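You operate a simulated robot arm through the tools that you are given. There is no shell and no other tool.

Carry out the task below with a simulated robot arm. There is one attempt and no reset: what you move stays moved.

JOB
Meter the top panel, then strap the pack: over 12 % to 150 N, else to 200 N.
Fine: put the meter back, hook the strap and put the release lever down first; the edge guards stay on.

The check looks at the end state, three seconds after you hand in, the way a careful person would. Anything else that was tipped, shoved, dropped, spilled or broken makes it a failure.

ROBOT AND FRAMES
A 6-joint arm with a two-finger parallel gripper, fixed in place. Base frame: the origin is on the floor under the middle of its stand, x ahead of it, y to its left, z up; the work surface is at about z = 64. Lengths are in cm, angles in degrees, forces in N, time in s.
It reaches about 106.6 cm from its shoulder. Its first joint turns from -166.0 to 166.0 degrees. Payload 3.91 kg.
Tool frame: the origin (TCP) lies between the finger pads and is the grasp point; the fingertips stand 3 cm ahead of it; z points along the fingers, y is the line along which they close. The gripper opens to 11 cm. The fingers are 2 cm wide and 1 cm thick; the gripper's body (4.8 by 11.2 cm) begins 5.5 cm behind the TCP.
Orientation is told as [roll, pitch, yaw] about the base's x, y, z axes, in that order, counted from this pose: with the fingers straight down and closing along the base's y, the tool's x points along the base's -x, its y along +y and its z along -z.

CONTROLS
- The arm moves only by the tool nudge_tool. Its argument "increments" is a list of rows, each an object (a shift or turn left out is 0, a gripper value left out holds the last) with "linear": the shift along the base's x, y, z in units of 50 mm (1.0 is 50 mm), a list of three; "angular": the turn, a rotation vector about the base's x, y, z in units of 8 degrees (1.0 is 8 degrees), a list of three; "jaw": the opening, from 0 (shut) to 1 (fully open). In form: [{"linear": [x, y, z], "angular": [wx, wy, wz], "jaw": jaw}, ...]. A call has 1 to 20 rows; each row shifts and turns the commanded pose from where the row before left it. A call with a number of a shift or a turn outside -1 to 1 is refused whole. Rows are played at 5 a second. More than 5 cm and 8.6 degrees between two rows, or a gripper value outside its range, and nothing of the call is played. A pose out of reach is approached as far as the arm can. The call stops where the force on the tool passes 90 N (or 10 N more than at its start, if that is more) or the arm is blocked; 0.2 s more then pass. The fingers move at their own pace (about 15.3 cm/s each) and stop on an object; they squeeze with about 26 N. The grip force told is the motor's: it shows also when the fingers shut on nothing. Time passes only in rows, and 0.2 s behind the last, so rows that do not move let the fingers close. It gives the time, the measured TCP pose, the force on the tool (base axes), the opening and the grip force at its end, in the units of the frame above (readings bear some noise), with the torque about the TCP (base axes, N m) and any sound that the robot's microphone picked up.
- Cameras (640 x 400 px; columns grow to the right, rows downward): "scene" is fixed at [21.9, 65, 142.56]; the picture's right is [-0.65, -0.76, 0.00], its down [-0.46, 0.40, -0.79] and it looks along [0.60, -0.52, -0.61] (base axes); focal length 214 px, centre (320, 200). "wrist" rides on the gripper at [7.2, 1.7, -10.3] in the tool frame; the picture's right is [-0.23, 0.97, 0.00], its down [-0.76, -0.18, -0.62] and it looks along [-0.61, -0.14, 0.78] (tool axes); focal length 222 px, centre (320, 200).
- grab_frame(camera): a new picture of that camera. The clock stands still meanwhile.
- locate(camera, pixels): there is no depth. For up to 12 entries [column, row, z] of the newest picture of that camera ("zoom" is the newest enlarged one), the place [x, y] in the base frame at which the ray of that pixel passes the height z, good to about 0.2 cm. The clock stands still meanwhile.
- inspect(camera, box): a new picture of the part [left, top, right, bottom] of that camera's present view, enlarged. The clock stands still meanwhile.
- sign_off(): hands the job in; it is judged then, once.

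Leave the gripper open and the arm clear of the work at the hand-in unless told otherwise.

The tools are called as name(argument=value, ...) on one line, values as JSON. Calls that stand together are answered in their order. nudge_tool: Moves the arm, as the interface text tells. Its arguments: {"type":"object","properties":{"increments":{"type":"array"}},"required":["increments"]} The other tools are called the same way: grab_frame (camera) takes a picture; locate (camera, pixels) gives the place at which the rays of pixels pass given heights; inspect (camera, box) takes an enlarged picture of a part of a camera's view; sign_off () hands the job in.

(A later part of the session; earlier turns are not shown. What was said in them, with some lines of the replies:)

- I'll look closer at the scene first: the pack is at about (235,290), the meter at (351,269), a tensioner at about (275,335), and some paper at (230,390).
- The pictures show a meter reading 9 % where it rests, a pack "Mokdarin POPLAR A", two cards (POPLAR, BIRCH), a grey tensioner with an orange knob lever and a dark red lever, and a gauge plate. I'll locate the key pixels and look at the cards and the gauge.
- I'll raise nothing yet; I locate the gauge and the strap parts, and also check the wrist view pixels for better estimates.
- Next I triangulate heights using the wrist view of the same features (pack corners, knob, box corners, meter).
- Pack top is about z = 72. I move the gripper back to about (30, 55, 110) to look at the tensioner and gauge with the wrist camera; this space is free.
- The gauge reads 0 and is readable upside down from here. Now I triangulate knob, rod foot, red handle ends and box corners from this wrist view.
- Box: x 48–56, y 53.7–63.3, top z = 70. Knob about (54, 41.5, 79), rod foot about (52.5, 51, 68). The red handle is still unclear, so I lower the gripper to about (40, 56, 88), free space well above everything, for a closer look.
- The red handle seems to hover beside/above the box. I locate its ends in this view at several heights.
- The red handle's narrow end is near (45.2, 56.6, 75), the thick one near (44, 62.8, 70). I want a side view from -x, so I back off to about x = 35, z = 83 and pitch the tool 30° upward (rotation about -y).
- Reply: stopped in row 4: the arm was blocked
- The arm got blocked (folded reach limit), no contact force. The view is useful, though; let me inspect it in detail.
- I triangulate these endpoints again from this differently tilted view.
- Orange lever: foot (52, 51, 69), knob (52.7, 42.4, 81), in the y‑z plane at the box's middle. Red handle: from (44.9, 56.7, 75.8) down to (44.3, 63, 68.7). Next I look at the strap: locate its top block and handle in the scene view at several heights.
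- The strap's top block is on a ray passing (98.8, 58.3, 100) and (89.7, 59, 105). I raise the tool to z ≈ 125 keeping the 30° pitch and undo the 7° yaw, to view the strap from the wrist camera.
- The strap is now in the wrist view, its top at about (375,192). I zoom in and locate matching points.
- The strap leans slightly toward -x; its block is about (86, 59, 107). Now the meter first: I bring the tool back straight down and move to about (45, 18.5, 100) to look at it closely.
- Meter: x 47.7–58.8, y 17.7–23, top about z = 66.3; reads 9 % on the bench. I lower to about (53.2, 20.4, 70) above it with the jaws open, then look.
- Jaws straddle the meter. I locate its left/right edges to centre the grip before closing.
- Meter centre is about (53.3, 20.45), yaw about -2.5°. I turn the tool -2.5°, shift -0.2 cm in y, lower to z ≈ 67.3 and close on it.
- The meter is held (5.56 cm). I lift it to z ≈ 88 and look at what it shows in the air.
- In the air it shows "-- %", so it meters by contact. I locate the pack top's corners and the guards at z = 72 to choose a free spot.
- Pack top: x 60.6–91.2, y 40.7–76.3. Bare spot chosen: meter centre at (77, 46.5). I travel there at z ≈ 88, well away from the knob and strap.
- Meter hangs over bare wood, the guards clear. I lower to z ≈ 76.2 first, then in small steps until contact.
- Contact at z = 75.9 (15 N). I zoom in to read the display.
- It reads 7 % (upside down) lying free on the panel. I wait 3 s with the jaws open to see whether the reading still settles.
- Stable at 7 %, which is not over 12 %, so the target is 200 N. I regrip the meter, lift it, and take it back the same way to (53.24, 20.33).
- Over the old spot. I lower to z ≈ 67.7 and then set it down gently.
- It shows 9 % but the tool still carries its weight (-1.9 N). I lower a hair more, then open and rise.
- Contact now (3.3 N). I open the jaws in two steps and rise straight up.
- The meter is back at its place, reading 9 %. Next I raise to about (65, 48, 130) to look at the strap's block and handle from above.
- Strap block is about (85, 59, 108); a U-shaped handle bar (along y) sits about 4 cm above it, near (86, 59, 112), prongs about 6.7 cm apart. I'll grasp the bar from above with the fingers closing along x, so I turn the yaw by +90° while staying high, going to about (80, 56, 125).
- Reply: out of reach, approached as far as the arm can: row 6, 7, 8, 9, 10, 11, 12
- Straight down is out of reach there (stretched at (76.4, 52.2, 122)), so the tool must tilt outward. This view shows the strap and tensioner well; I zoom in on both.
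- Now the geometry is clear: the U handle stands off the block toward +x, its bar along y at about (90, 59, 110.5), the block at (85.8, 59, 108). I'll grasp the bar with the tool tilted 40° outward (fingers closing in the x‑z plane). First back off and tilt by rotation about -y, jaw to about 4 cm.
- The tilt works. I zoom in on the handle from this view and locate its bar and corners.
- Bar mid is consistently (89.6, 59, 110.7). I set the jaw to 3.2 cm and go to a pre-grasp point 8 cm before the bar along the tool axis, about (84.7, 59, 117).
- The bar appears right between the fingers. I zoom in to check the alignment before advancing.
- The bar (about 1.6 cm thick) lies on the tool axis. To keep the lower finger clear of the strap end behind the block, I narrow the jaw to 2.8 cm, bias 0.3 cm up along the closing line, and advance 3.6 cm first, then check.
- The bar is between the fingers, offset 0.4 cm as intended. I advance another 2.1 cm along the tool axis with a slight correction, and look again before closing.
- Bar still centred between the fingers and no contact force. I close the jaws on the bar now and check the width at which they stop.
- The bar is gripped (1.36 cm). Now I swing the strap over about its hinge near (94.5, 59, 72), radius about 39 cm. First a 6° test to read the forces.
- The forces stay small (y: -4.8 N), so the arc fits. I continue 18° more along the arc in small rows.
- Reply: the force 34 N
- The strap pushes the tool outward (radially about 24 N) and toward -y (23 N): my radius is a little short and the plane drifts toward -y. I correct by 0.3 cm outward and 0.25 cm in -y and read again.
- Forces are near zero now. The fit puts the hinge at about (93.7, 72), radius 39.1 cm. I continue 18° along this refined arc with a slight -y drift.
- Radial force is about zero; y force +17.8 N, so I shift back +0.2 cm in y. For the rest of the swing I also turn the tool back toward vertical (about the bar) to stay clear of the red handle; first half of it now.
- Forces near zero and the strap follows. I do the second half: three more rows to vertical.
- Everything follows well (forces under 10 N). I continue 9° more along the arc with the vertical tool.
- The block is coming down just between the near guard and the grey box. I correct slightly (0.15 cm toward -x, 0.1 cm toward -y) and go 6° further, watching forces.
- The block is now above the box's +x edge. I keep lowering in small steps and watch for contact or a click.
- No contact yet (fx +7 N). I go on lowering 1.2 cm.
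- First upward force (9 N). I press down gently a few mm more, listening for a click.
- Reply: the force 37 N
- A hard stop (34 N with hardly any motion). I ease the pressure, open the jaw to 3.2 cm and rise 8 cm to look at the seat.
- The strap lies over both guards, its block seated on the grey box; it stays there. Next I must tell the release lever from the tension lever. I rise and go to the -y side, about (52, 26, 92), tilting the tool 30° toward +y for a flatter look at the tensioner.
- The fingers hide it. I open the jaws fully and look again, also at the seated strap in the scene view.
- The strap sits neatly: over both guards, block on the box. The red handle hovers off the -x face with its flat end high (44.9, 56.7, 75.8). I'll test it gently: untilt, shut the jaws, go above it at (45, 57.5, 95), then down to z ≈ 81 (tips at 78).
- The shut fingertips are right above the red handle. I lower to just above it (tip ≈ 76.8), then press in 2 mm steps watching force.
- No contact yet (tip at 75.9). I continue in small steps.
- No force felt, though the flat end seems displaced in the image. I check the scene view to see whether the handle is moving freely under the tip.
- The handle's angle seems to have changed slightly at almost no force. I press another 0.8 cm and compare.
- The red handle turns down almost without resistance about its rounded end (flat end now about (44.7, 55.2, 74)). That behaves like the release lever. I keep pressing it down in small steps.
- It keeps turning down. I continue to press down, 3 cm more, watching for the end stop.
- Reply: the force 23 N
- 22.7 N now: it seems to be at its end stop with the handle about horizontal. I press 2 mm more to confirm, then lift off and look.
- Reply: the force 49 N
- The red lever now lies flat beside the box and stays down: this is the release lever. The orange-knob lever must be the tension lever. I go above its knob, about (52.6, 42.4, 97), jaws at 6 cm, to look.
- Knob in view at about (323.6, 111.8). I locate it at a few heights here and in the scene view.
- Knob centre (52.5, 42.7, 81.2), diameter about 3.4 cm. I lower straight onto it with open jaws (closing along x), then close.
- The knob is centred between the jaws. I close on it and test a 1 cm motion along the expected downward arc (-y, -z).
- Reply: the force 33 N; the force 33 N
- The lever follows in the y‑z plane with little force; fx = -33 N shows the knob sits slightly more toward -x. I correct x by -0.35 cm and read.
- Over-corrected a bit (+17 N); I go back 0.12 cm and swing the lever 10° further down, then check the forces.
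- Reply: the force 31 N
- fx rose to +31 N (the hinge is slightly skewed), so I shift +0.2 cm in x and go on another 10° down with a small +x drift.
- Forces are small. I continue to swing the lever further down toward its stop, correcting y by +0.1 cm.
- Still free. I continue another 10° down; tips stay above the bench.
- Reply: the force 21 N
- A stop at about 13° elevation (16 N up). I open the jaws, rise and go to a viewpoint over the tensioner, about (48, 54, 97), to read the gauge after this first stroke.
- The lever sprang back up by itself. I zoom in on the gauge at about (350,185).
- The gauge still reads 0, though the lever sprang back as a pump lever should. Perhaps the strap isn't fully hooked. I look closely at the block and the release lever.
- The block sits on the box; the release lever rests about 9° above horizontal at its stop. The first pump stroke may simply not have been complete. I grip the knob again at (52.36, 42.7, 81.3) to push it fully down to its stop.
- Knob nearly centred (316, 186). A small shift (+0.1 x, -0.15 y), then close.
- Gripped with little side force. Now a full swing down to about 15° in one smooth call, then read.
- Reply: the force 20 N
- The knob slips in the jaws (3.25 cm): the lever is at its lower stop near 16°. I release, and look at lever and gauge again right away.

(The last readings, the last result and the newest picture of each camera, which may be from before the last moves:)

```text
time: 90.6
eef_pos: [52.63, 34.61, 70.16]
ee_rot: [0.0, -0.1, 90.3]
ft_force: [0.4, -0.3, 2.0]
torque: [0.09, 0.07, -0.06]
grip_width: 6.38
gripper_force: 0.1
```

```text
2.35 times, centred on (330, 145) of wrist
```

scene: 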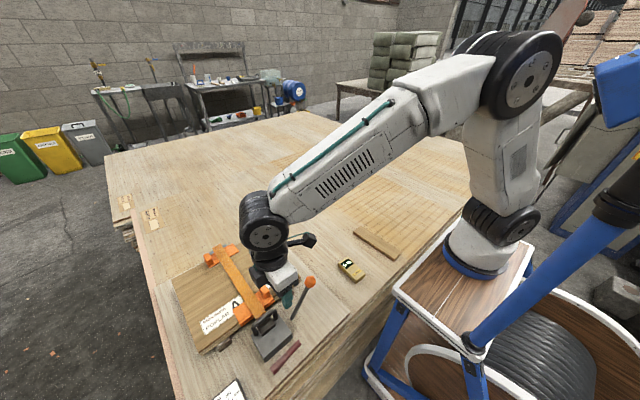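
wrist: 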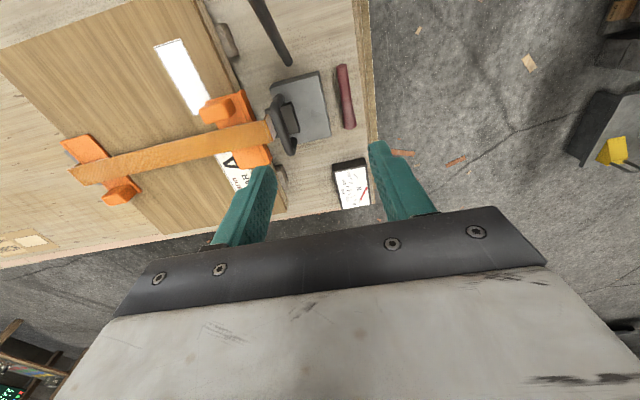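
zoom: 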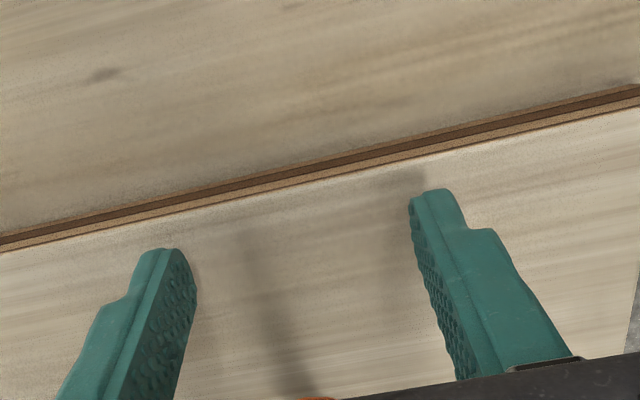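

The lever presses up lightly under the gripper (2 N): a weak return spring, so it is the pump. Then the strap must not be latched yet. I rise and go back over the strap handle at (54.8, 58.6) to test it by a gentle lift.

nudge_tool(increments=[{"linear": [0, 0, 0.6]}, {"linear": [0, 0, 0.8]}, {"linear": [0, 0, 0.8]}, {"linear": [0, 0, 0.9]}, {"linear": [0, 0, 0.9]}, {"linear": [0, 0.4, 0.8]}, {"linear": [0.1, 0.9, 0.2], "jaw": 0.29}, {"linear": [0.1, 0.9, 0]}, {"linear": [0.1, 0.9, 0]}, {"linear": [0.1, 0.9, 0]}, {"linear": [0.05, 0.8, 0]}, {"linear": [0, 0, 0]}])

grab_frame(camera="wrist")

inspect(camera="wrist", box=[220, 60, 460, 220])

```text
time: 93.2
eef_pos: [54.91, 58.94, 94.92]
ee_rot: [0.0, -0.1, 90.2]
ft_force: [-0.6, 0.2, 0.3]
torque: [-0.02, -0.04, -0.02]
grip_width: 3.2
gripper_force: 0.1
```

```text
taken
```

wrist: 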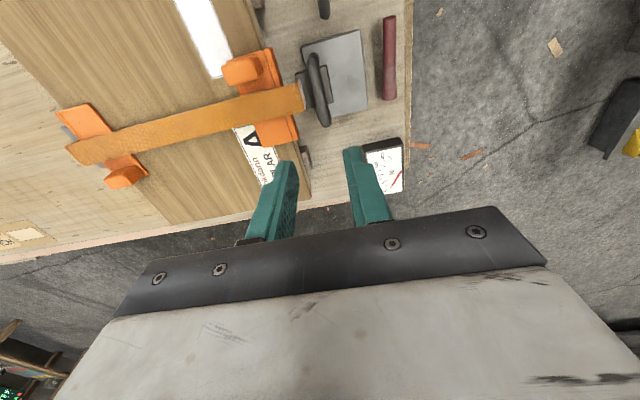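

```text
2.50 times, centred on (340, 140) of wrist
```

zoom: 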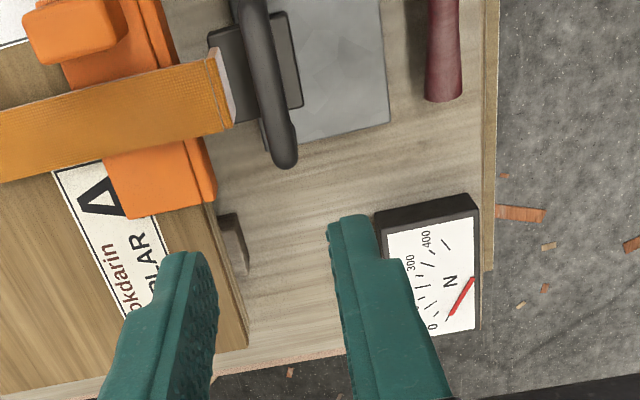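

Gauge still 0. I descend over the bar to z ≈ 78 with a 3.2 cm jaw.

nudge_tool(increments=[{"linear": [-0.02, -0.04, -0.8]}, {"linear": [-0.02, -0.02, -0.8]}, {"linear": [0, 0, -0.8]}, {"linear": [0, 0, -0.5]}, {"linear": [0, 0, 0]}])

inspect(camera="wrist", box=[220, 60, 460, 220])

```text
time: 94.4
eef_pos: [54.66, 58.64, 80.46]
ee_rot: [0.0, 0.0, 90.3]
ft_force: [-0.1, -0.8, 0.8]
torque: [-0.02, -0.01, 0.0]
grip_width: 3.22
gripper_force: 0.0
```

```text
2.50 times, centred on (340, 140) of wrist
```

zoom: 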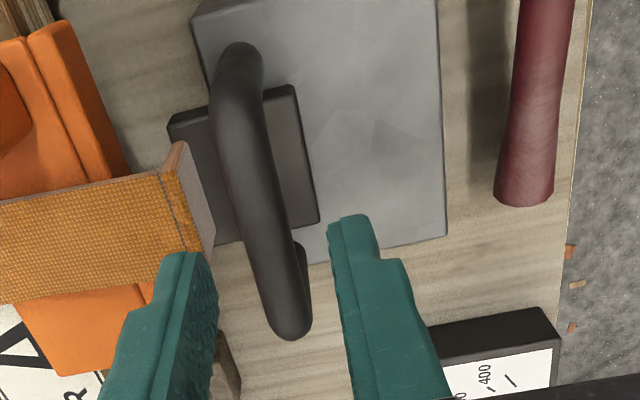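

The bar lies between the fingers. I lower 2.5 cm and grip it.

nudge_tool(increments=[{"linear": [0, 0, -0.25]}, {"linear": [0, 0, -0.25]}, {"jaw": 0.05}, {"jaw": 0.05}, {"jaw": 0.05}])

nudge_tool(increments=[{"linear": [0, 0, 0.06]}, {"linear": [0, 0, 0]}])

```text
time: 95.6
eef_pos: [54.82, 58.47, 77.88]
ee_rot: [-0.1, -0.1, 90.2]
ft_force: [7.8, 0.0, 0.1]
torque: [0.0, -0.12, 0.22]
grip_width: 1.35
gripper_force: 26.0
```

```text
time: 96.2
eef_pos: [54.83, 58.45, 78.34]
ee_rot: [0.0, -0.1, 90.2]
ft_force: [19.2, 3.8, 0.5]
torque: [0.14, -0.32, 0.24]
grip_width: 1.38
gripper_force: 26.1
```

The strap lifts freely (0.5 N), so it is not latched. I press it down again, this time harder, step by step, listening for a click.

nudge_tool(increments=[{"linear": [0.02, 0, -0.09]}, {"linear": [0, 0, -0.04]}, {"linear": [0, 0, 0]}])

nudge_tool(increments=[{"linear": [0, 0, -0.05]}, {"linear": [0, 0, 0]}])

```text
time: 97.0
eef_pos: [54.78, 58.55, 77.86]
ee_rot: [0.0, -0.2, 90.2]
ft_force: [9.5, -10.5, 28.4]
torque: [-0.46, -0.17, 0.22]
grip_width: 1.35
gripper_force: 26.0
```

```text
time: 97.6
eef_pos: [54.75, 58.53, 77.64]
ee_rot: [-0.1, -0.3, 90.3]
ft_force: [11.8, -2.4, 34.4]
torque: [-0.01, -0.25, 0.19]
grip_width: 1.36
gripper_force: 25.8
```

Fingers seem to start slipping on the bar at 34 N. I look at the seat from the scene camera before pressing differently.

inspect(camera="scene", box=[220, 290, 300, 360])

inspect(camera="wrist", box=[220, 60, 420, 220])

```text
5.71 times, centred on (260, 325) of scene
```

zoom: 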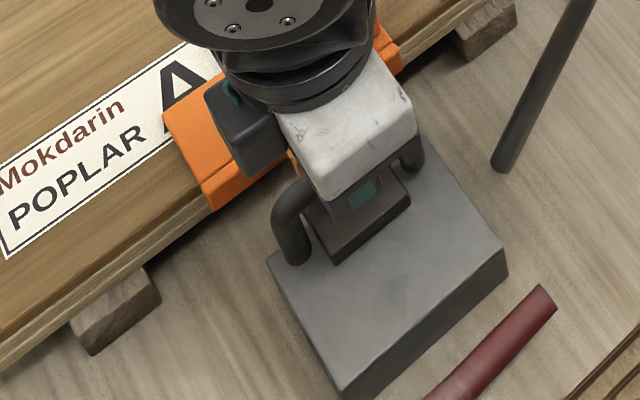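

```text
2.50 times, centred on (320, 140) of wrist
```

zoom: 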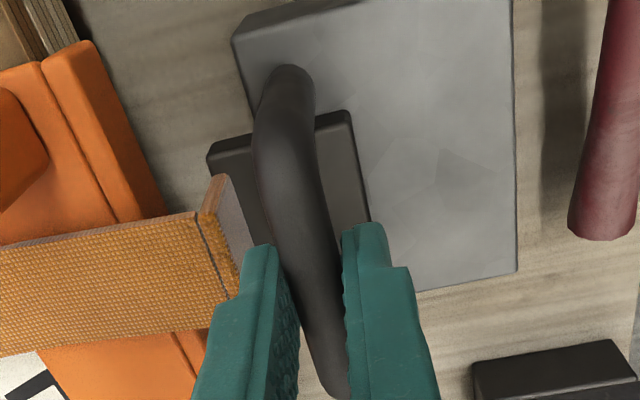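

The block overlaps the box's +x edge. I'll release, shut the jaws, and press straight down on the bar's top with more force to see whether it snaps in.

nudge_tool(increments=[{"linear": [0, 0, 0.05]}, {"jaw": 0.29}, {"jaw": 0.29}, {"jaw": 0.29}, {"linear": [0, 0, 0.5]}, {"linear": [0, 0, 0.6]}, {"jaw": 0.0}, {"jaw": 0.0}, {"jaw": 0.0}, {"linear": [0, 0, -0.4]}, {"linear": [0, 0, -0.2]}, {"linear": [0, 0, 0]}])

inspect(camera="wrist", box=[220, 60, 420, 220])

```text
time: 100.2
eef_pos: [54.73, 58.49, 80.15]
ee_rot: [0.1, -0.1, 90.4]
ft_force: [0.1, -0.4, -0.4]
torque: [0.03, 0.01, 0.0]
grip_width: 0.01
gripper_force: 26.0
```

```text
2.50 times, centred on (320, 140) of wrist
```

zoom: 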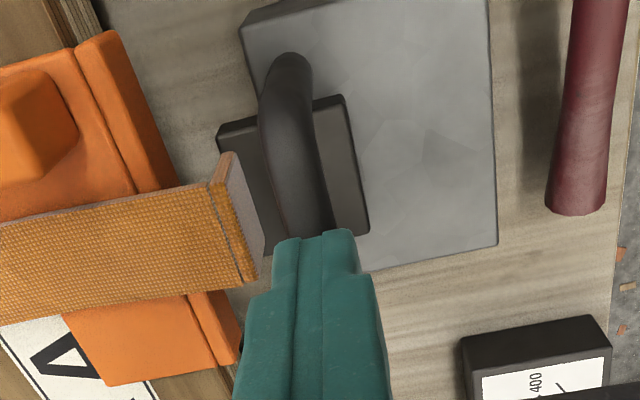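

The shut fingertips are right above the bar. I press down in small steps.

nudge_tool(increments=[{"linear": [0, 0, -0.06]}, {"linear": [0, 0, -0.06]}, {"linear": [0, 0, -0.05]}, {"linear": [0, 0, 0]}])

nudge_tool(increments=[{"linear": [0, 0, -0.06]}, {"linear": [0, 0, 0]}])

```text
time: 101.2
eef_pos: [54.56, 58.26, 79.95]
ee_rot: [-0.1, -0.6, 90.3]
ft_force: [-11.7, -19.5, 67.5]
torque: [-0.13, 0.23, 0.08]
grip_width: 0.0
gripper_force: 25.9
```

```text
time: 101.7
eef_pos: [54.81, 58.49, 79.99]
ee_rot: [-0.2, -0.6, 90.3]
ft_force: [-8.8, -18.5, 38.5]
torque: [-0.18, 0.27, 0.11]
grip_width: 0.0
gripper_force: 25.7
stopped in row 2: the force on the tool passed its limit at 91 N (the readings are from after the stop); the commanded pose is now the measured one
```

Even at about 90 N there is no click: the strap is simply resting on a hard stop. I rise and take a low side view from -y (tool tilted 45° toward +y, jaws open) to see how the block sits on the box and whether something holds it off.

nudge_tool(increments=[{"linear": [0, 0, 0.6]}, {"linear": [0, 0, 0.9]}, {"linear": [0, 0, 0.9], "jaw": 1.0}, {"linear": [0, 0, 0.6]}, {"linear": [0, -0.9, 0]}, {"linear": [0, -0.9, 0]}, {"linear": [0, -0.9, 0]}, {"linear": [0, -0.9, 0]}, {"linear": [0, -0.9, 0]}, {"linear": [0, -0.9, 0]}, {"linear": [0, -0.8, 0]}, {"linear": [0, -0.3, -0.3], "angular": [0.94, 0, 0]}, {"linear": [0, -0.3, -0.3], "angular": [0.94, 0, 0]}, {"linear": [0, 0, -0.4], "angular": [0.94, 0, 0]}, {"linear": [0, 0, -0.5], "angular": [0.94, 0, 0]}, {"linear": [0, 0, -0.6], "angular": [0.94, 0, 0]}, {"linear": [0, 0, -0.6], "angular": [0.94, 0, 0]}])

grab_frame(camera="wrist")

inspect(camera="wrist", box=[260, 110, 400, 210])

```text
time: 105.3
eef_pos: [54.56, 24.59, 80.88]
ee_rot: [-0.4, -45.6, 90.3]
ft_force: [0.7, -0.4, 0.5]
torque: [-0.03, -0.03, -0.03]
grip_width: 10.98
gripper_force: 0.1
```

```text
taken
```

wrist: 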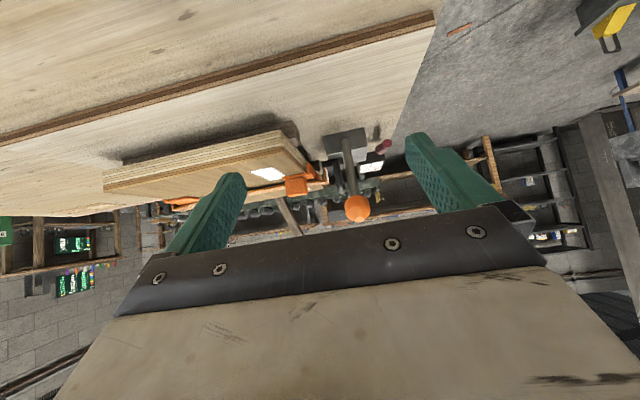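

```text
4.00 times, centred on (330, 160) of wrist
```

zoom: 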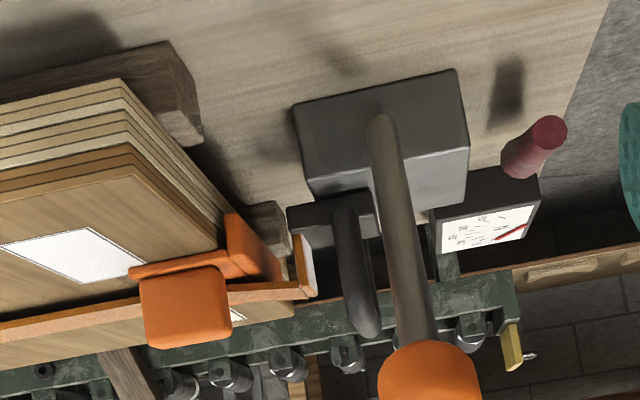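

The block rests flat on the box top, so the strap looks properly seated. But while pumping, my grip slipped at about 19 N, so maybe the stroke never reached its true end. I'll push the knob from above with shut fingertips, which can apply more force. First untilt and go above the knob.

nudge_tool(increments=[{"linear": [0, 0, 0.6], "angular": [-0.94, 0, 0], "jaw": 0.0}, {"linear": [0, 0, 0.6], "angular": [-0.94, 0, 0]}, {"linear": [0, 0, 0.6], "angular": [-0.94, 0, 0]}, {"linear": [0, 0.2, 0.6], "angular": [-0.94, 0, 0]}, {"linear": [-0.1, 0.4, 0.4], "angular": [-0.94, 0, 0]}, {"linear": [-0.1, 0.6, 0], "angular": [-0.94, 0, 0]}, {"linear": [-0.1, 0.8, 0]}, {"linear": [-0.1, 0.8, 0]}, {"linear": [-0.02, 0.7, 0]}, {"linear": [0, 0, 0]}])

inspect(camera="wrist", box=[240, 60, 420, 230])

```text
time: 107.5
eef_pos: [52.61, 42.24, 94.81]
ee_rot: [-0.1, -0.3, 90.3]
ft_force: [-0.4, 0.2, -0.1]
torque: [0.0, 0.04, 0.02]
grip_width: 0.03
gripper_force: 26.4
```

```text
2.35 times, centred on (330, 145) of wrist
```

zoom: 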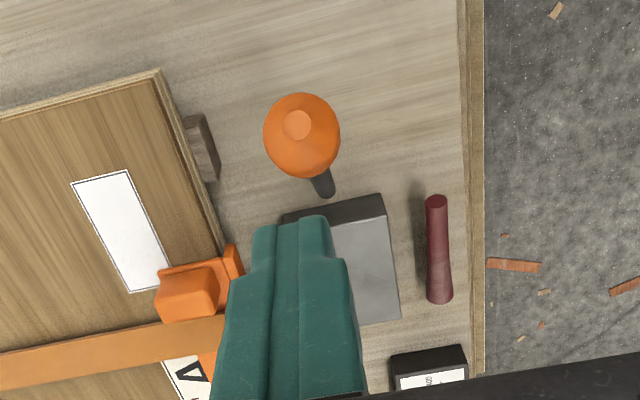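

Shut fingertips are above the knob (300,120 in the zoom). I lower onto it and push it down along its arc to about 20°, then read.

nudge_tool(increments=[{"linear": [-0.02, 0, -0.8]}, {"linear": [0, 0, -0.8]}, {"linear": [0, 0, -0.12]}, {"linear": [0, -0.272, -0.21]}, {"linear": [0.002, -0.256, -0.232]}, {"linear": [0.003, -0.232, -0.254]}, {"linear": [0.003, -0.21, -0.274]}, {"linear": [0.003, -0.186, -0.29]}, {"linear": [0.003, -0.16, -0.306]}, {"linear": [0.003, -0.132, -0.318]}, {"linear": [0, 0, 0]}])

inspect(camera="scene", box=[190, 240, 350, 400])

```text
time: 109.9
eef_pos: [52.54, 34.97, 76.89]
ee_rot: [-0.1, -0.4, 90.2]
ft_force: [-1.2, -0.7, 1.6]
torque: [0.02, 0.0, 0.01]
grip_width: 0.0
gripper_force: 26.2
```

```text
2.50 times, centred on (270, 320) of scene
```

zoom: 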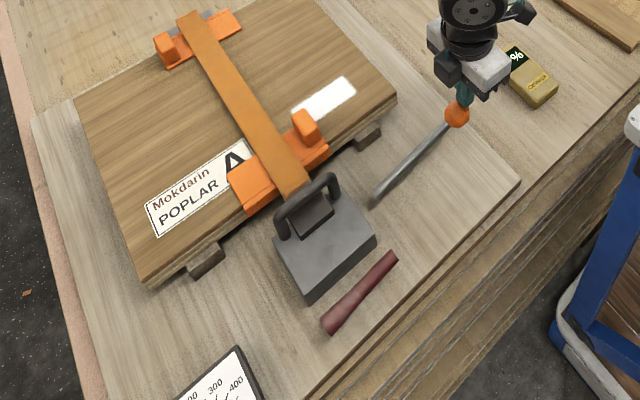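

The knob follows under the tip (1.6 N). I push on toward the stop in small steps.

nudge_tool(increments=[{"linear": [0, -0.06, -0.16]}, {"linear": [0, -0.05, -0.16]}, {"linear": [0, 0, 0]}])

nudge_tool(increments=[{"linear": [0, -0.02, -0.1]}, {"linear": [0, 0, 0]}])

nudge_tool(increments=[{"linear": [0, -0.02, -0.1]}, {"linear": [0, 0, 0]}])

```text
time: 110.4
eef_pos: [52.66, 34.81, 76.58]
ee_rot: [-0.4, -0.8, 90.2]
ft_force: [-20.1, -14.2, 52.3]
torque: [0.09, 0.62, 0.18]
grip_width: 0.02
gripper_force: 25.9
stopped in row 2: the force on the tool passed its limit at 111 N (the readings are from after the stop); the commanded pose is now the measured one
```

```text
time: 110.8
eef_pos: [52.65, 34.7, 76.65]
ee_rot: [-0.4, -0.8, 90.1]
ft_force: [-21.0, -15.8, 52.6]
torque: [0.06, 0.64, 0.2]
grip_width: 0.0
gripper_force: 25.9
stopped in row 1: the force on the tool passed its limit at 103 N (the readings are from after the stop); the commanded pose is now the measured one
```

```text
time: 111.1
eef_pos: [52.61, 34.81, 76.65]
ee_rot: [-0.4, -1.0, 90.3]
ft_force: [-19.5, -16.0, 53.1]
torque: [0.09, 0.6, 0.26]
grip_width: 0.02
gripper_force: 25.7
stopped in row 1: the force on the tool passed its limit at 104 N (the readings are from after the stop); the commanded pose is now the measured one
```

A hard stop (over 100 N) near 20°, so the stroke is complete. I lift off and check the gauge again.

nudge_tool(increments=[{"linear": [0, 0, 0.3]}, {"linear": [0, 0.3, 0.8]}, {"linear": [0, 0.3, 0.9]}, {"linear": [0, 0.4, 0.9]}, {"linear": [0, 0.4, 0.9]}, {"linear": [-0.1, 0.7, 0.6]}, {"linear": [-0.2, 0.9, 0.2]}, {"linear": [-0.2, 0.9, 0]}, {"linear": [-0.2, 0.5, 0]}, {"linear": [0, 0, 0]}])

grab_frame(camera="wrist")

grab_frame(camera="scene")

```text
time: 113.3
eef_pos: [49.01, 56.79, 99.41]
ee_rot: [-0.4, -0.9, 90.1]
ft_force: [0.1, -0.8, 0.5]
torque: [0.01, 0.0, -0.01]
grip_width: 0.0
gripper_force: 26.2
```

```text
taken
```

wrist: 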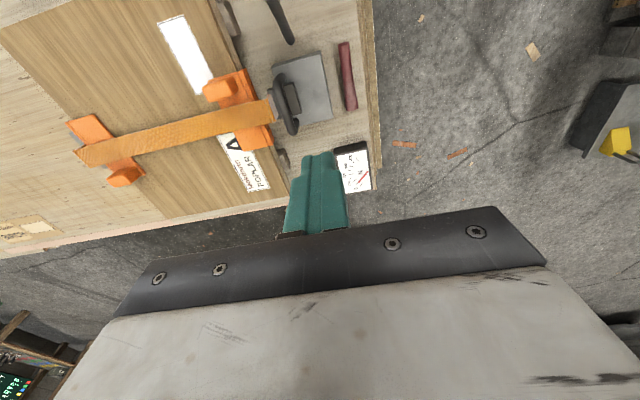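

```text
taken
```

scene: 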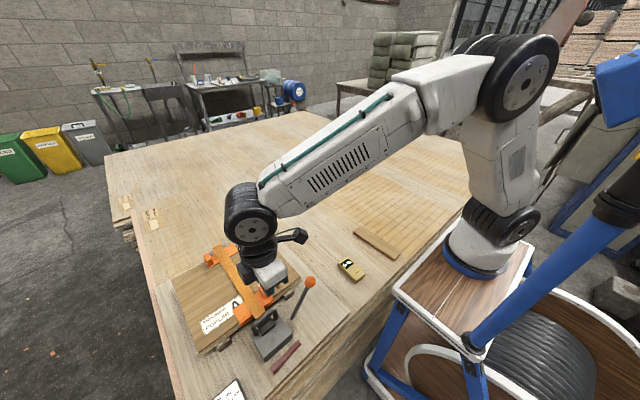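

inspect(camera="wrist", box=[320, 135, 390, 200])

inspect(camera="wrist", box=[240, 30, 370, 150])

```text
6.15 times, centred on (355, 168) of wrist
```

zoom: 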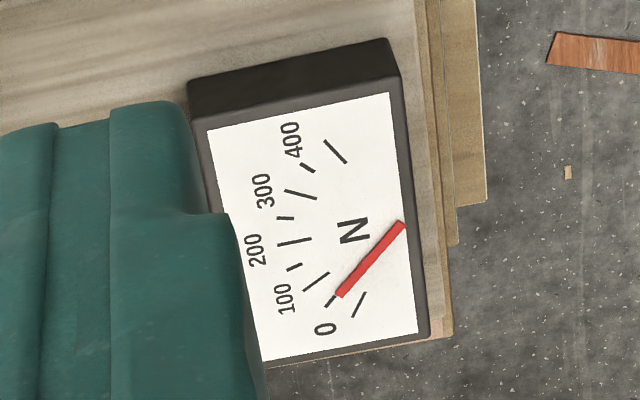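

```text
3.33 times, centred on (305, 90) of wrist
```

zoom: 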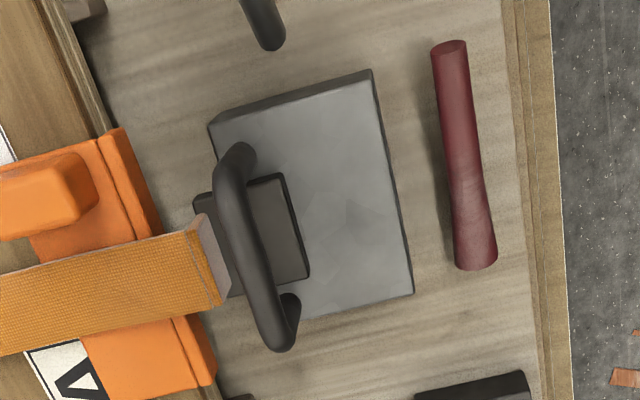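

The gauge now shows about 45–50 N: this full stroke registered. I go for a closer, more frontal look at the gauge; first locate it.

grab_frame(camera="wrist")

locate(camera="wrist", pixels=[[336, 153, 66.5], [365, 147, 66.5], [373, 190, 66.5], [344, 196, 66.5], [355, 170, 66.5]])

```text
taken
```

wrist: 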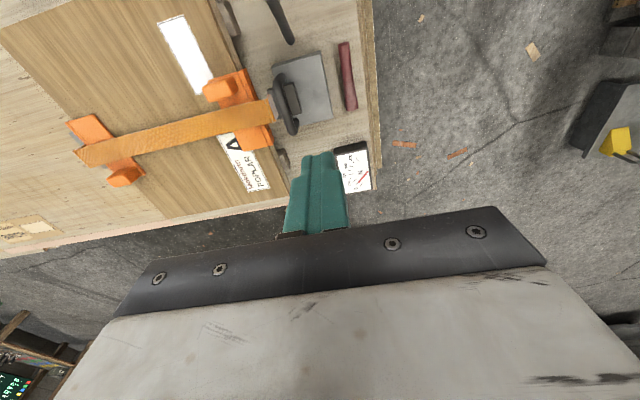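

```text
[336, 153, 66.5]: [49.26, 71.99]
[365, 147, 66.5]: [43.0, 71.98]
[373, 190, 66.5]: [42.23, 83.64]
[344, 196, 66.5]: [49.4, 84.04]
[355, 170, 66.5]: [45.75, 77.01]
```

Gauge spans x 42.5–49.3, y 72–84. I move to a closer viewpoint, TCP about (51, 66, 92), and read it.

nudge_tool(increments=[{"linear": [0.2, 0.9, -0.3]}, {"linear": [0.2, 0.9, -0.3]}, {"linear": [0, 0.05, -0.6]}, {"linear": [0, 0, -0.3]}, {"linear": [0, 0, 0]}])

inspect(camera="wrist", box=[325, 110, 415, 190])

```text
time: 114.5
eef_pos: [51.21, 66.16, 91.92]
ee_rot: [-0.3, -0.9, 90.1]
ft_force: [0.1, -0.5, 0.1]
torque: [-0.03, 0.0, 0.01]
grip_width: 0.0
gripper_force: 26.2
```

```text
5.00 times, centred on (370, 150) of wrist
```

zoom: 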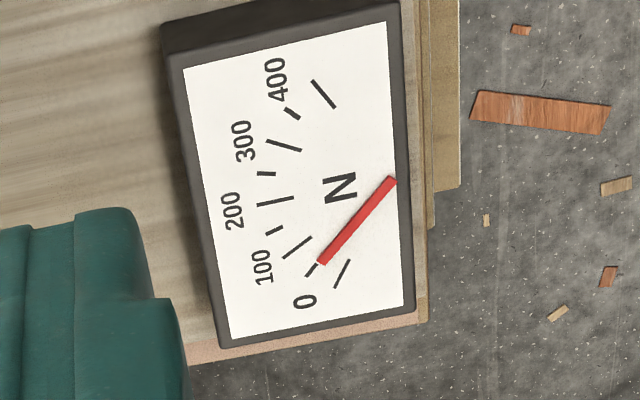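

The needle points at the 50 N tick, so one full stroke gives about 50 N; I need about three more. I repeat exactly the same stroke once (limiting the final push), then read again.

nudge_tool(increments=[{"linear": [0.04, -0.8, 0]}, {"linear": [0.04, -0.8, 0]}, {"linear": [0.04, -0.8, 0]}, {"linear": [0.04, -0.8, 0]}, {"linear": [0.04, -0.8, 0]}, {"linear": [0.04, -0.78, 0]}, {"linear": [0, 0, 0]}])

inspect(camera="wrist", box=[240, 60, 420, 230])

```text
time: 116.1
eef_pos: [52.68, 42.3, 91.9]
ee_rot: [-0.4, -1.0, 90.2]
ft_force: [1.1, 0.4, 0.3]
torque: [0.0, 0.02, 0.01]
grip_width: 0.01
gripper_force: 26.9
```

```text
2.35 times, centred on (330, 145) of wrist
```

zoom: 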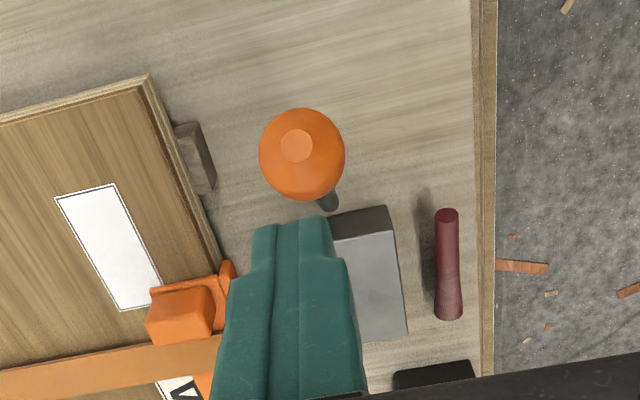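

Lever is back up at rest. Now the stroke: down onto the knob, along the arc, ending with a light press at the stop.

nudge_tool(increments=[{"linear": [-0.02, 0, -0.6]}, {"linear": [0, 0, -0.54]}, {"linear": [0, -0.272, -0.21]}, {"linear": [0.002, -0.256, -0.232]}, {"linear": [0.003, -0.232, -0.254]}, {"linear": [0.003, -0.21, -0.274]}, {"linear": [0.003, -0.186, -0.29]}, {"linear": [0.003, -0.16, -0.306]}, {"linear": [0.003, -0.132, -0.318]}, {"linear": [0, 0, 0]}])

```text
time: 118.3
eef_pos: [52.5, 34.88, 76.73]
ee_rot: [-0.4, -1.0, 90.1]
ft_force: [-1.6, 0.5, 4.1]
torque: [0.02, 0.02, 0.01]
grip_width: 0.0
gripper_force: 26.3
```

Just before the stop (4 N). I press 1.5 mm more.

nudge_tool(increments=[{"linear": [0, -0.01, -0.03]}, {"linear": [0, 0, 0]}])

```text
time: 118.9
eef_pos: [52.52, 34.94, 76.73]
ee_rot: [-0.6, -1.0, 90.1]
ft_force: [1.7, 1.5, 27.1]
torque: [0.3, -0.07, 0.01]
grip_width: 0.0
gripper_force: 26.1
```

At the stop with 27 N. I lift off and go back to the gauge viewpoint.

nudge_tool(increments=[{"linear": [0, 0, 0.3]}, {"linear": [0, 0.1, 0.8]}, {"linear": [0, 0.3, 0.9]}, {"linear": [0, 0.4, 0.9]}, {"linear": [0, 0.9, 0.2]}, {"linear": [-0.04, 0.9, 0]}, {"linear": [-0.04, 0.9, 0]}, {"linear": [-0.04, 0.9, 0]}, {"linear": [-0.04, 0.9, 0]}, {"linear": [-0.08, 0.9, 0]}, {"linear": [0, 0, 0]}])

inspect(camera="wrist", box=[325, 110, 415, 190])

```text
time: 121.3
eef_pos: [51.29, 65.97, 92.27]
ee_rot: [-0.4, -0.9, 90.0]
ft_force: [0.2, 0.7, 0.3]
torque: [-0.02, 0.01, -0.01]
grip_width: 0.0
gripper_force: 26.5
```

```text
5.00 times, centred on (370, 150) of wrist
```

zoom: 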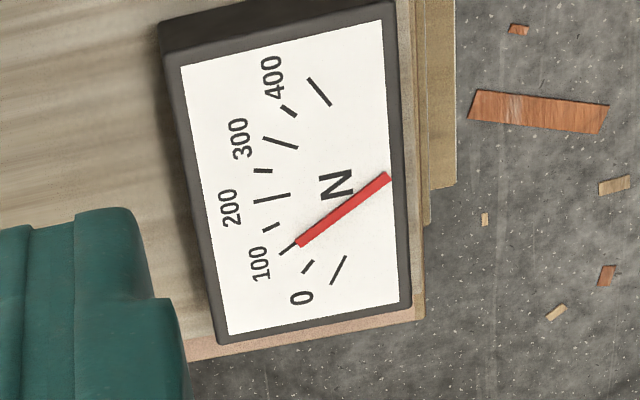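

Exactly 100 N: 50 N per stroke. Two more strokes are needed. Third stroke: back over the knob first.

nudge_tool(increments=[{"linear": [0.04, -0.8, 0]}, {"linear": [0.04, -0.8, 0]}, {"linear": [0.04, -0.8, 0]}, {"linear": [0.04, -0.8, 0]}, {"linear": [0.04, -0.8, 0]}, {"linear": [0.04, -0.74, 0]}, {"linear": [-0.02, 0, -0.6]}, {"linear": [0, 0, -0.6]}, {"linear": [0, 0, 0]}])

inspect(camera="wrist", box=[240, 60, 420, 230])

```text
time: 123.3
eef_pos: [52.56, 42.17, 86.12]
ee_rot: [-0.5, -1.0, 90.2]
ft_force: [0.2, -2.1, 5.2]
torque: [-0.04, -0.01, 0.0]
grip_width: 0.0
gripper_force: 25.6
```

```text
2.35 times, centred on (330, 145) of wrist
```

zoom: 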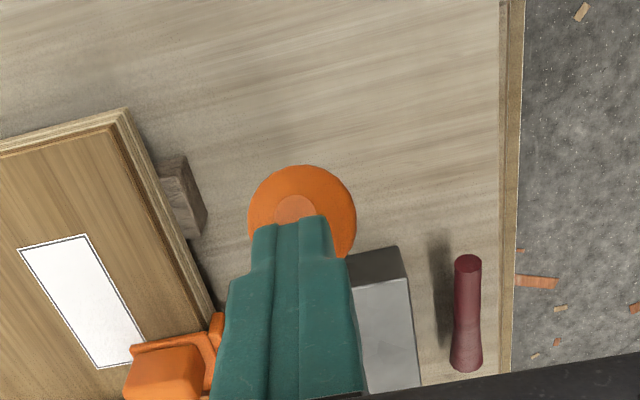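

The tip is on the knob (5 N). I follow the arc down to just before the stop.

nudge_tool(increments=[{"linear": [0, -0.272, -0.21]}, {"linear": [0.002, -0.256, -0.232]}, {"linear": [0.003, -0.232, -0.254]}, {"linear": [0.003, -0.21, -0.274]}, {"linear": [0.003, -0.186, -0.29]}, {"linear": [0.003, -0.16, -0.306]}, {"linear": [0.003, -0.132, -0.308]}, {"linear": [0, 0, 0]}])

```text
time: 125.1
eef_pos: [52.43, 34.89, 76.75]
ee_rot: [-0.4, -1.0, 90.1]
ft_force: [-1.4, 1.4, 1.8]
torque: [0.06, 0.01, 0.01]
grip_width: 0.02
gripper_force: 25.9
```

Just before the stop; 1.5 mm more.

nudge_tool(increments=[{"linear": [0, -0.01, -0.035]}, {"linear": [0, 0, 0]}])

```text
time: 125.7
eef_pos: [52.5, 34.87, 76.63]
ee_rot: [-0.6, -1.1, 90.0]
ft_force: [-1.5, -6.9, 44.8]
torque: [0.28, -0.01, 0.09]
grip_width: 0.0
gripper_force: 26.1
```

At the stop (45 N). I lift off and read the gauge again.

nudge_tool(increments=[{"linear": [0, 0, 0.3]}, {"linear": [0, 0.1, 0.8]}, {"linear": [0, 0.3, 0.9]}, {"linear": [0, 0.4, 0.9]}, {"linear": [0, 0.9, 0.2]}, {"linear": [-0.04, 0.9, 0]}, {"linear": [-0.04, 0.9, 0]}, {"linear": [-0.04, 0.9, 0]}, {"linear": [-0.04, 0.9, 0]}, {"linear": [-0.08, 0.9, 0]}, {"linear": [0, 0, 0]}])

inspect(camera="wrist", box=[325, 110, 415, 190])

```text
time: 128.1
eef_pos: [51.31, 66.36, 92.12]
ee_rot: [-0.4, -0.8, 90.1]
ft_force: [-0.3, -0.2, 0.6]
torque: [0.0, 0.0, 0.02]
grip_width: 0.0
gripper_force: 26.3
```

```text
5.00 times, centred on (370, 150) of wrist
```

zoom: 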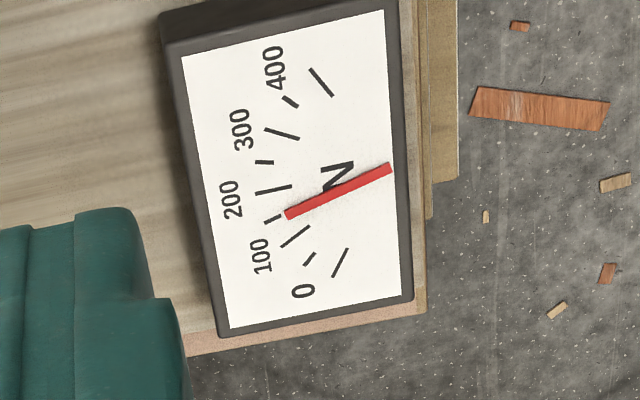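

150 N now. Fourth and last stroke: back over the knob.

nudge_tool(increments=[{"linear": [0.04, -0.8, 0]}, {"linear": [0.04, -0.8, 0]}, {"linear": [0.04, -0.8, 0]}, {"linear": [0.04, -0.8, 0]}, {"linear": [0.04, -0.8, 0]}, {"linear": [0.04, -0.8, 0]}, {"linear": [-0.02, 0, -0.6]}, {"linear": [0, 0, -0.6]}, {"linear": [0, 0, 0]}])

inspect(camera="wrist", box=[240, 60, 420, 230])

```text
time: 130.1
eef_pos: [52.09, 42.0, 86.21]
ee_rot: [-0.5, -0.9, 90.1]
ft_force: [-2.4, -5.0, 11.3]
torque: [-0.11, 0.03, -0.02]
grip_width: 0.01
gripper_force: 25.9
```

```text
2.35 times, centred on (330, 145) of wrist
```

zoom: 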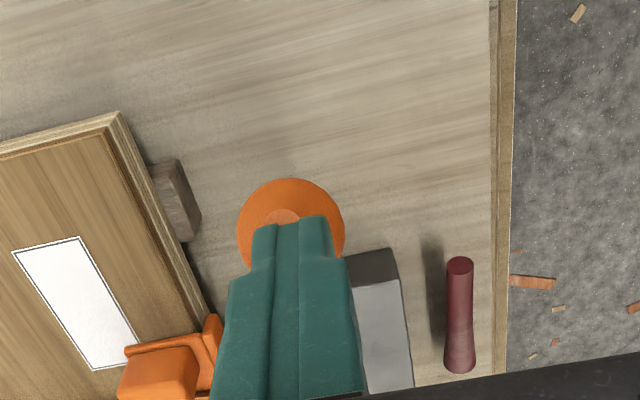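

On the knob (11 N), x a bit low; I add 0.3 cm in x during the stroke and follow the arc down.

nudge_tool(increments=[{"linear": [0.03, -0.26, -0.2]}, {"linear": [0.02, -0.256, -0.232]}, {"linear": [0.013, -0.232, -0.254]}, {"linear": [0.003, -0.21, -0.274]}, {"linear": [0.003, -0.186, -0.29]}, {"linear": [0.003, -0.16, -0.306]}, {"linear": [0.003, -0.11, -0.308]}, {"linear": [0, 0, 0]}])

```text
time: 131.9
eef_pos: [52.54, 34.83, 76.87]
ee_rot: [-0.5, -1.0, 90.1]
ft_force: [0.0, 0.1, 1.6]
torque: [0.04, 0.0, 0.01]
grip_width: 0.0
gripper_force: 25.5
```

Just before the stop; I press 2.5 mm more.

nudge_tool(increments=[{"linear": [0, -0.01, -0.05]}, {"linear": [0, 0, 0]}])

```text
time: 132.5
eef_pos: [52.59, 34.83, 76.71]
ee_rot: [-0.6, -1.0, 90.1]
ft_force: [-5.6, -6.1, 27.0]
torque: [0.12, 0.18, -0.07]
grip_width: 0.0
gripper_force: 26.3
```

At the stop (27 N, like the second stroke). I lift off and read.

nudge_tool(increments=[{"linear": [0, 0, 0.3]}, {"linear": [0, 0.1, 0.8]}, {"linear": [0, 0.3, 0.9]}, {"linear": [0, 0.4, 0.9]}, {"linear": [0, 0.9, 0.2]}, {"linear": [-0.04, 0.9, 0]}, {"linear": [-0.04, 0.9, 0]}, {"linear": [-0.04, 0.9, 0]}, {"linear": [-0.04, 0.9, 0]}, {"linear": [-0.08, 0.9, 0]}, {"linear": [0, 0, 0]}])

inspect(camera="wrist", box=[325, 110, 415, 190])

grab_frame(camera="scene")

```text
time: 134.9
eef_pos: [51.71, 65.9, 91.83]
ee_rot: [-0.4, -1.0, 90.1]
ft_force: [-0.8, 0.3, -0.4]
torque: [0.0, 0.03, 0.01]
grip_width: 0.0
gripper_force: 26.1
```

```text
5.00 times, centred on (370, 150) of wrist
```

zoom: 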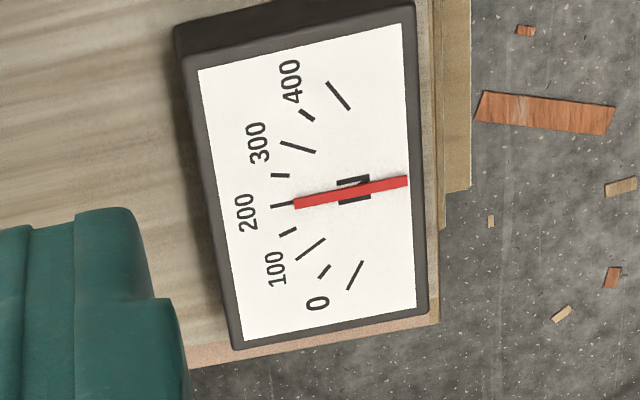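

```text
taken
```

scene: 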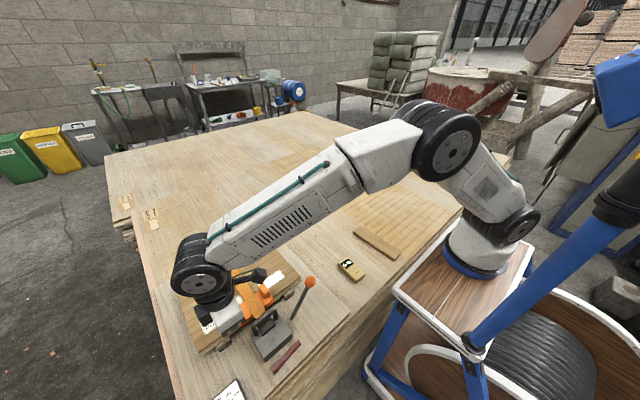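

The needle is on 200 N. I open the jaws, rise and withdraw to a clear place near the start pose, then check everything again.

nudge_tool(increments=[{"linear": [0, 0, 0.9]}, {"linear": [0, 0, 0.9], "jaw": 1.0}, {"linear": [0, 0, 0.9]}, {"linear": [0, 0, 0.9]}, {"linear": [0, -0.2, 0.9]}, {"linear": [0, -0.5, 0.8]}, {"linear": [0, -0.8, 0.5]}, {"linear": [0, -0.9, 0.3]}, {"linear": [0, -0.9, 0.2]}, {"linear": [0, -0.9, 0.2]}, {"linear": [0, -0.9, 0]}, {"linear": [0, 0, 0]}])

grab_frame(camera="scene")

inspect(camera="scene", box=[165, 230, 325, 385])

grab_frame(camera="wrist")

```text
time: 137.5
eef_pos: [51.53, 40.21, 124.63]
ee_rot: [-0.4, -1.0, 90.3]
ft_force: [0.1, 0.2, 0.0]
torque: [-0.03, 0.02, -0.01]
grip_width: 10.99
gripper_force: 0.0
```

```text
taken
```

scene: 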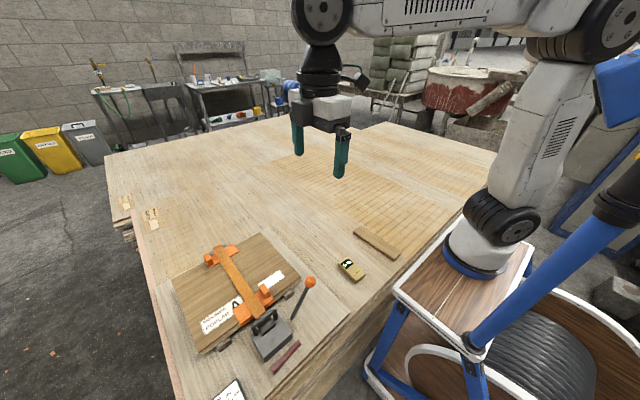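

```text
2.58 times, centred on (245, 308) of scene
```

zoom: 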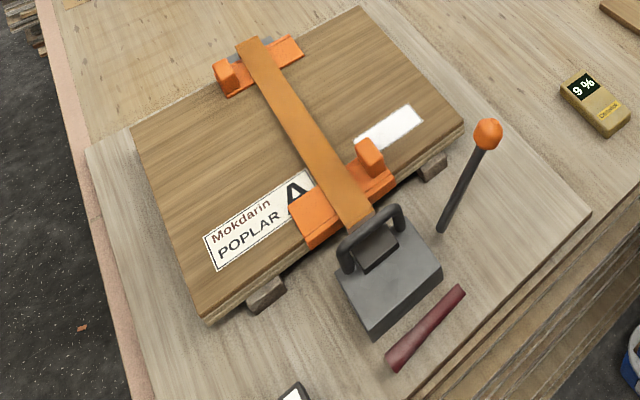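

```text
taken
```

wrist: 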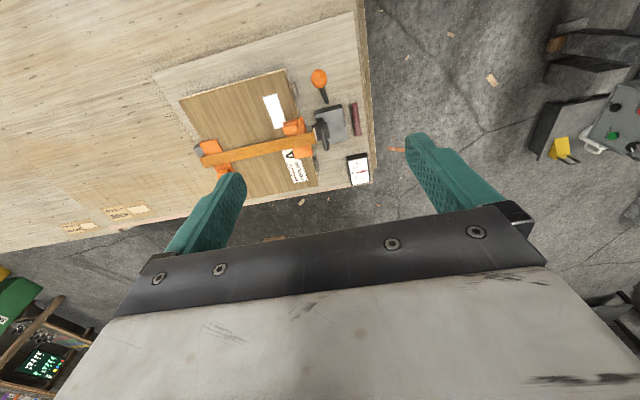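

Strap, guards, release lever (down), meter (9 %, at its old place) all look right; jaws are open. I check the gauge once more from here, at about (358,168).

inspect(camera="wrist", box=[335, 145, 385, 195])

inspect(camera="wrist", box=[170, 50, 390, 200])

inspect(camera="scene", box=[320, 210, 420, 300])

```text
8.00 times, centred on (360, 170) of wrist
```

zoom: 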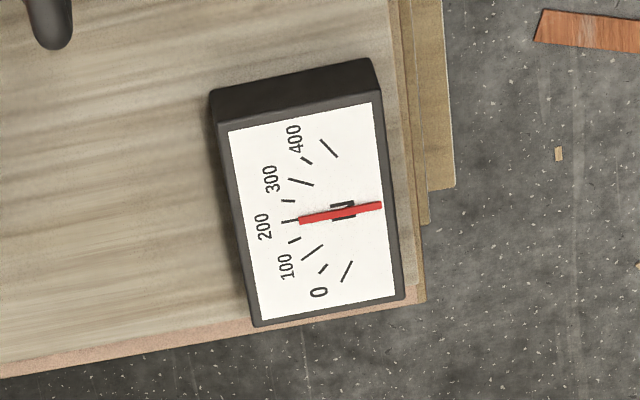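

```text
2.67 times, centred on (280, 125) of wrist
```

zoom: 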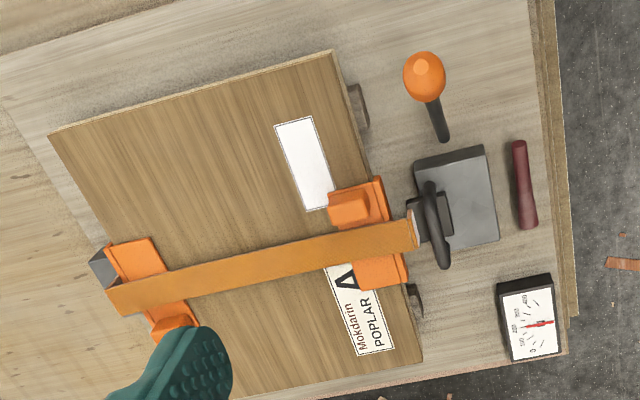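

```text
4.44 times, centred on (370, 255) of scene
```

zoom: 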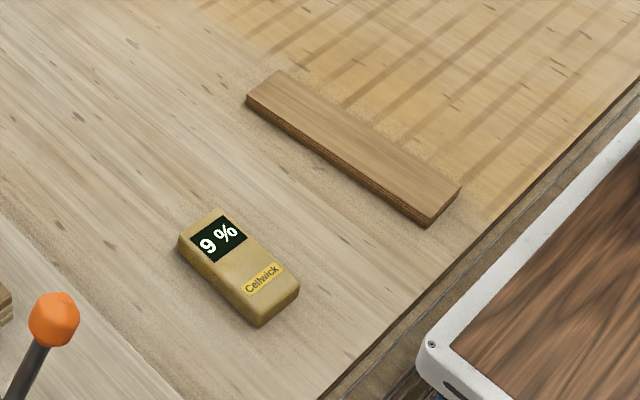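

Final state: the top panel read 7 %, which is not over 12 %, and the gauge holds steady at 200 N. The strap is over both guards, the release lever is down, the meter is back on its old spot, the jaws are open and the arm is clear. I hand in.

sign_off()

```text
The job is handed in.
```

The pack is strapped to 200 N and the job is handed in; no verdict has come back yet. The top panel read 7 %, which is not over 12 %, so 200 N was the target.

- **Tension:** Four full strokes of the orange lever, about 50 N each, brought the gauge to 200 N. It still read 200 N when I checked it again after withdrawing the arm.
- **Strap and lever:** The strap runs over both edge guards, with its block seated on the grey tensioner box. The red lever, which I took to be the release lever, is down against its stop.
- **Meter:** It is back on its old spot and reads 9 % there, as at the start.
- **Guards:** Both edge guards are still in place.
- **Arm:** The jaws are open and the arm is clear of the work.

**Before the tension built:** Two strokes made while gripping the knob added no tension. A gentle lift then showed the strap was not held. I pressed it down with about 90 N and pumped with shut fingertips from above, and every stroke after that registered. The first of those pushed the lever past 100 N at its stop. Nothing looked damaged.
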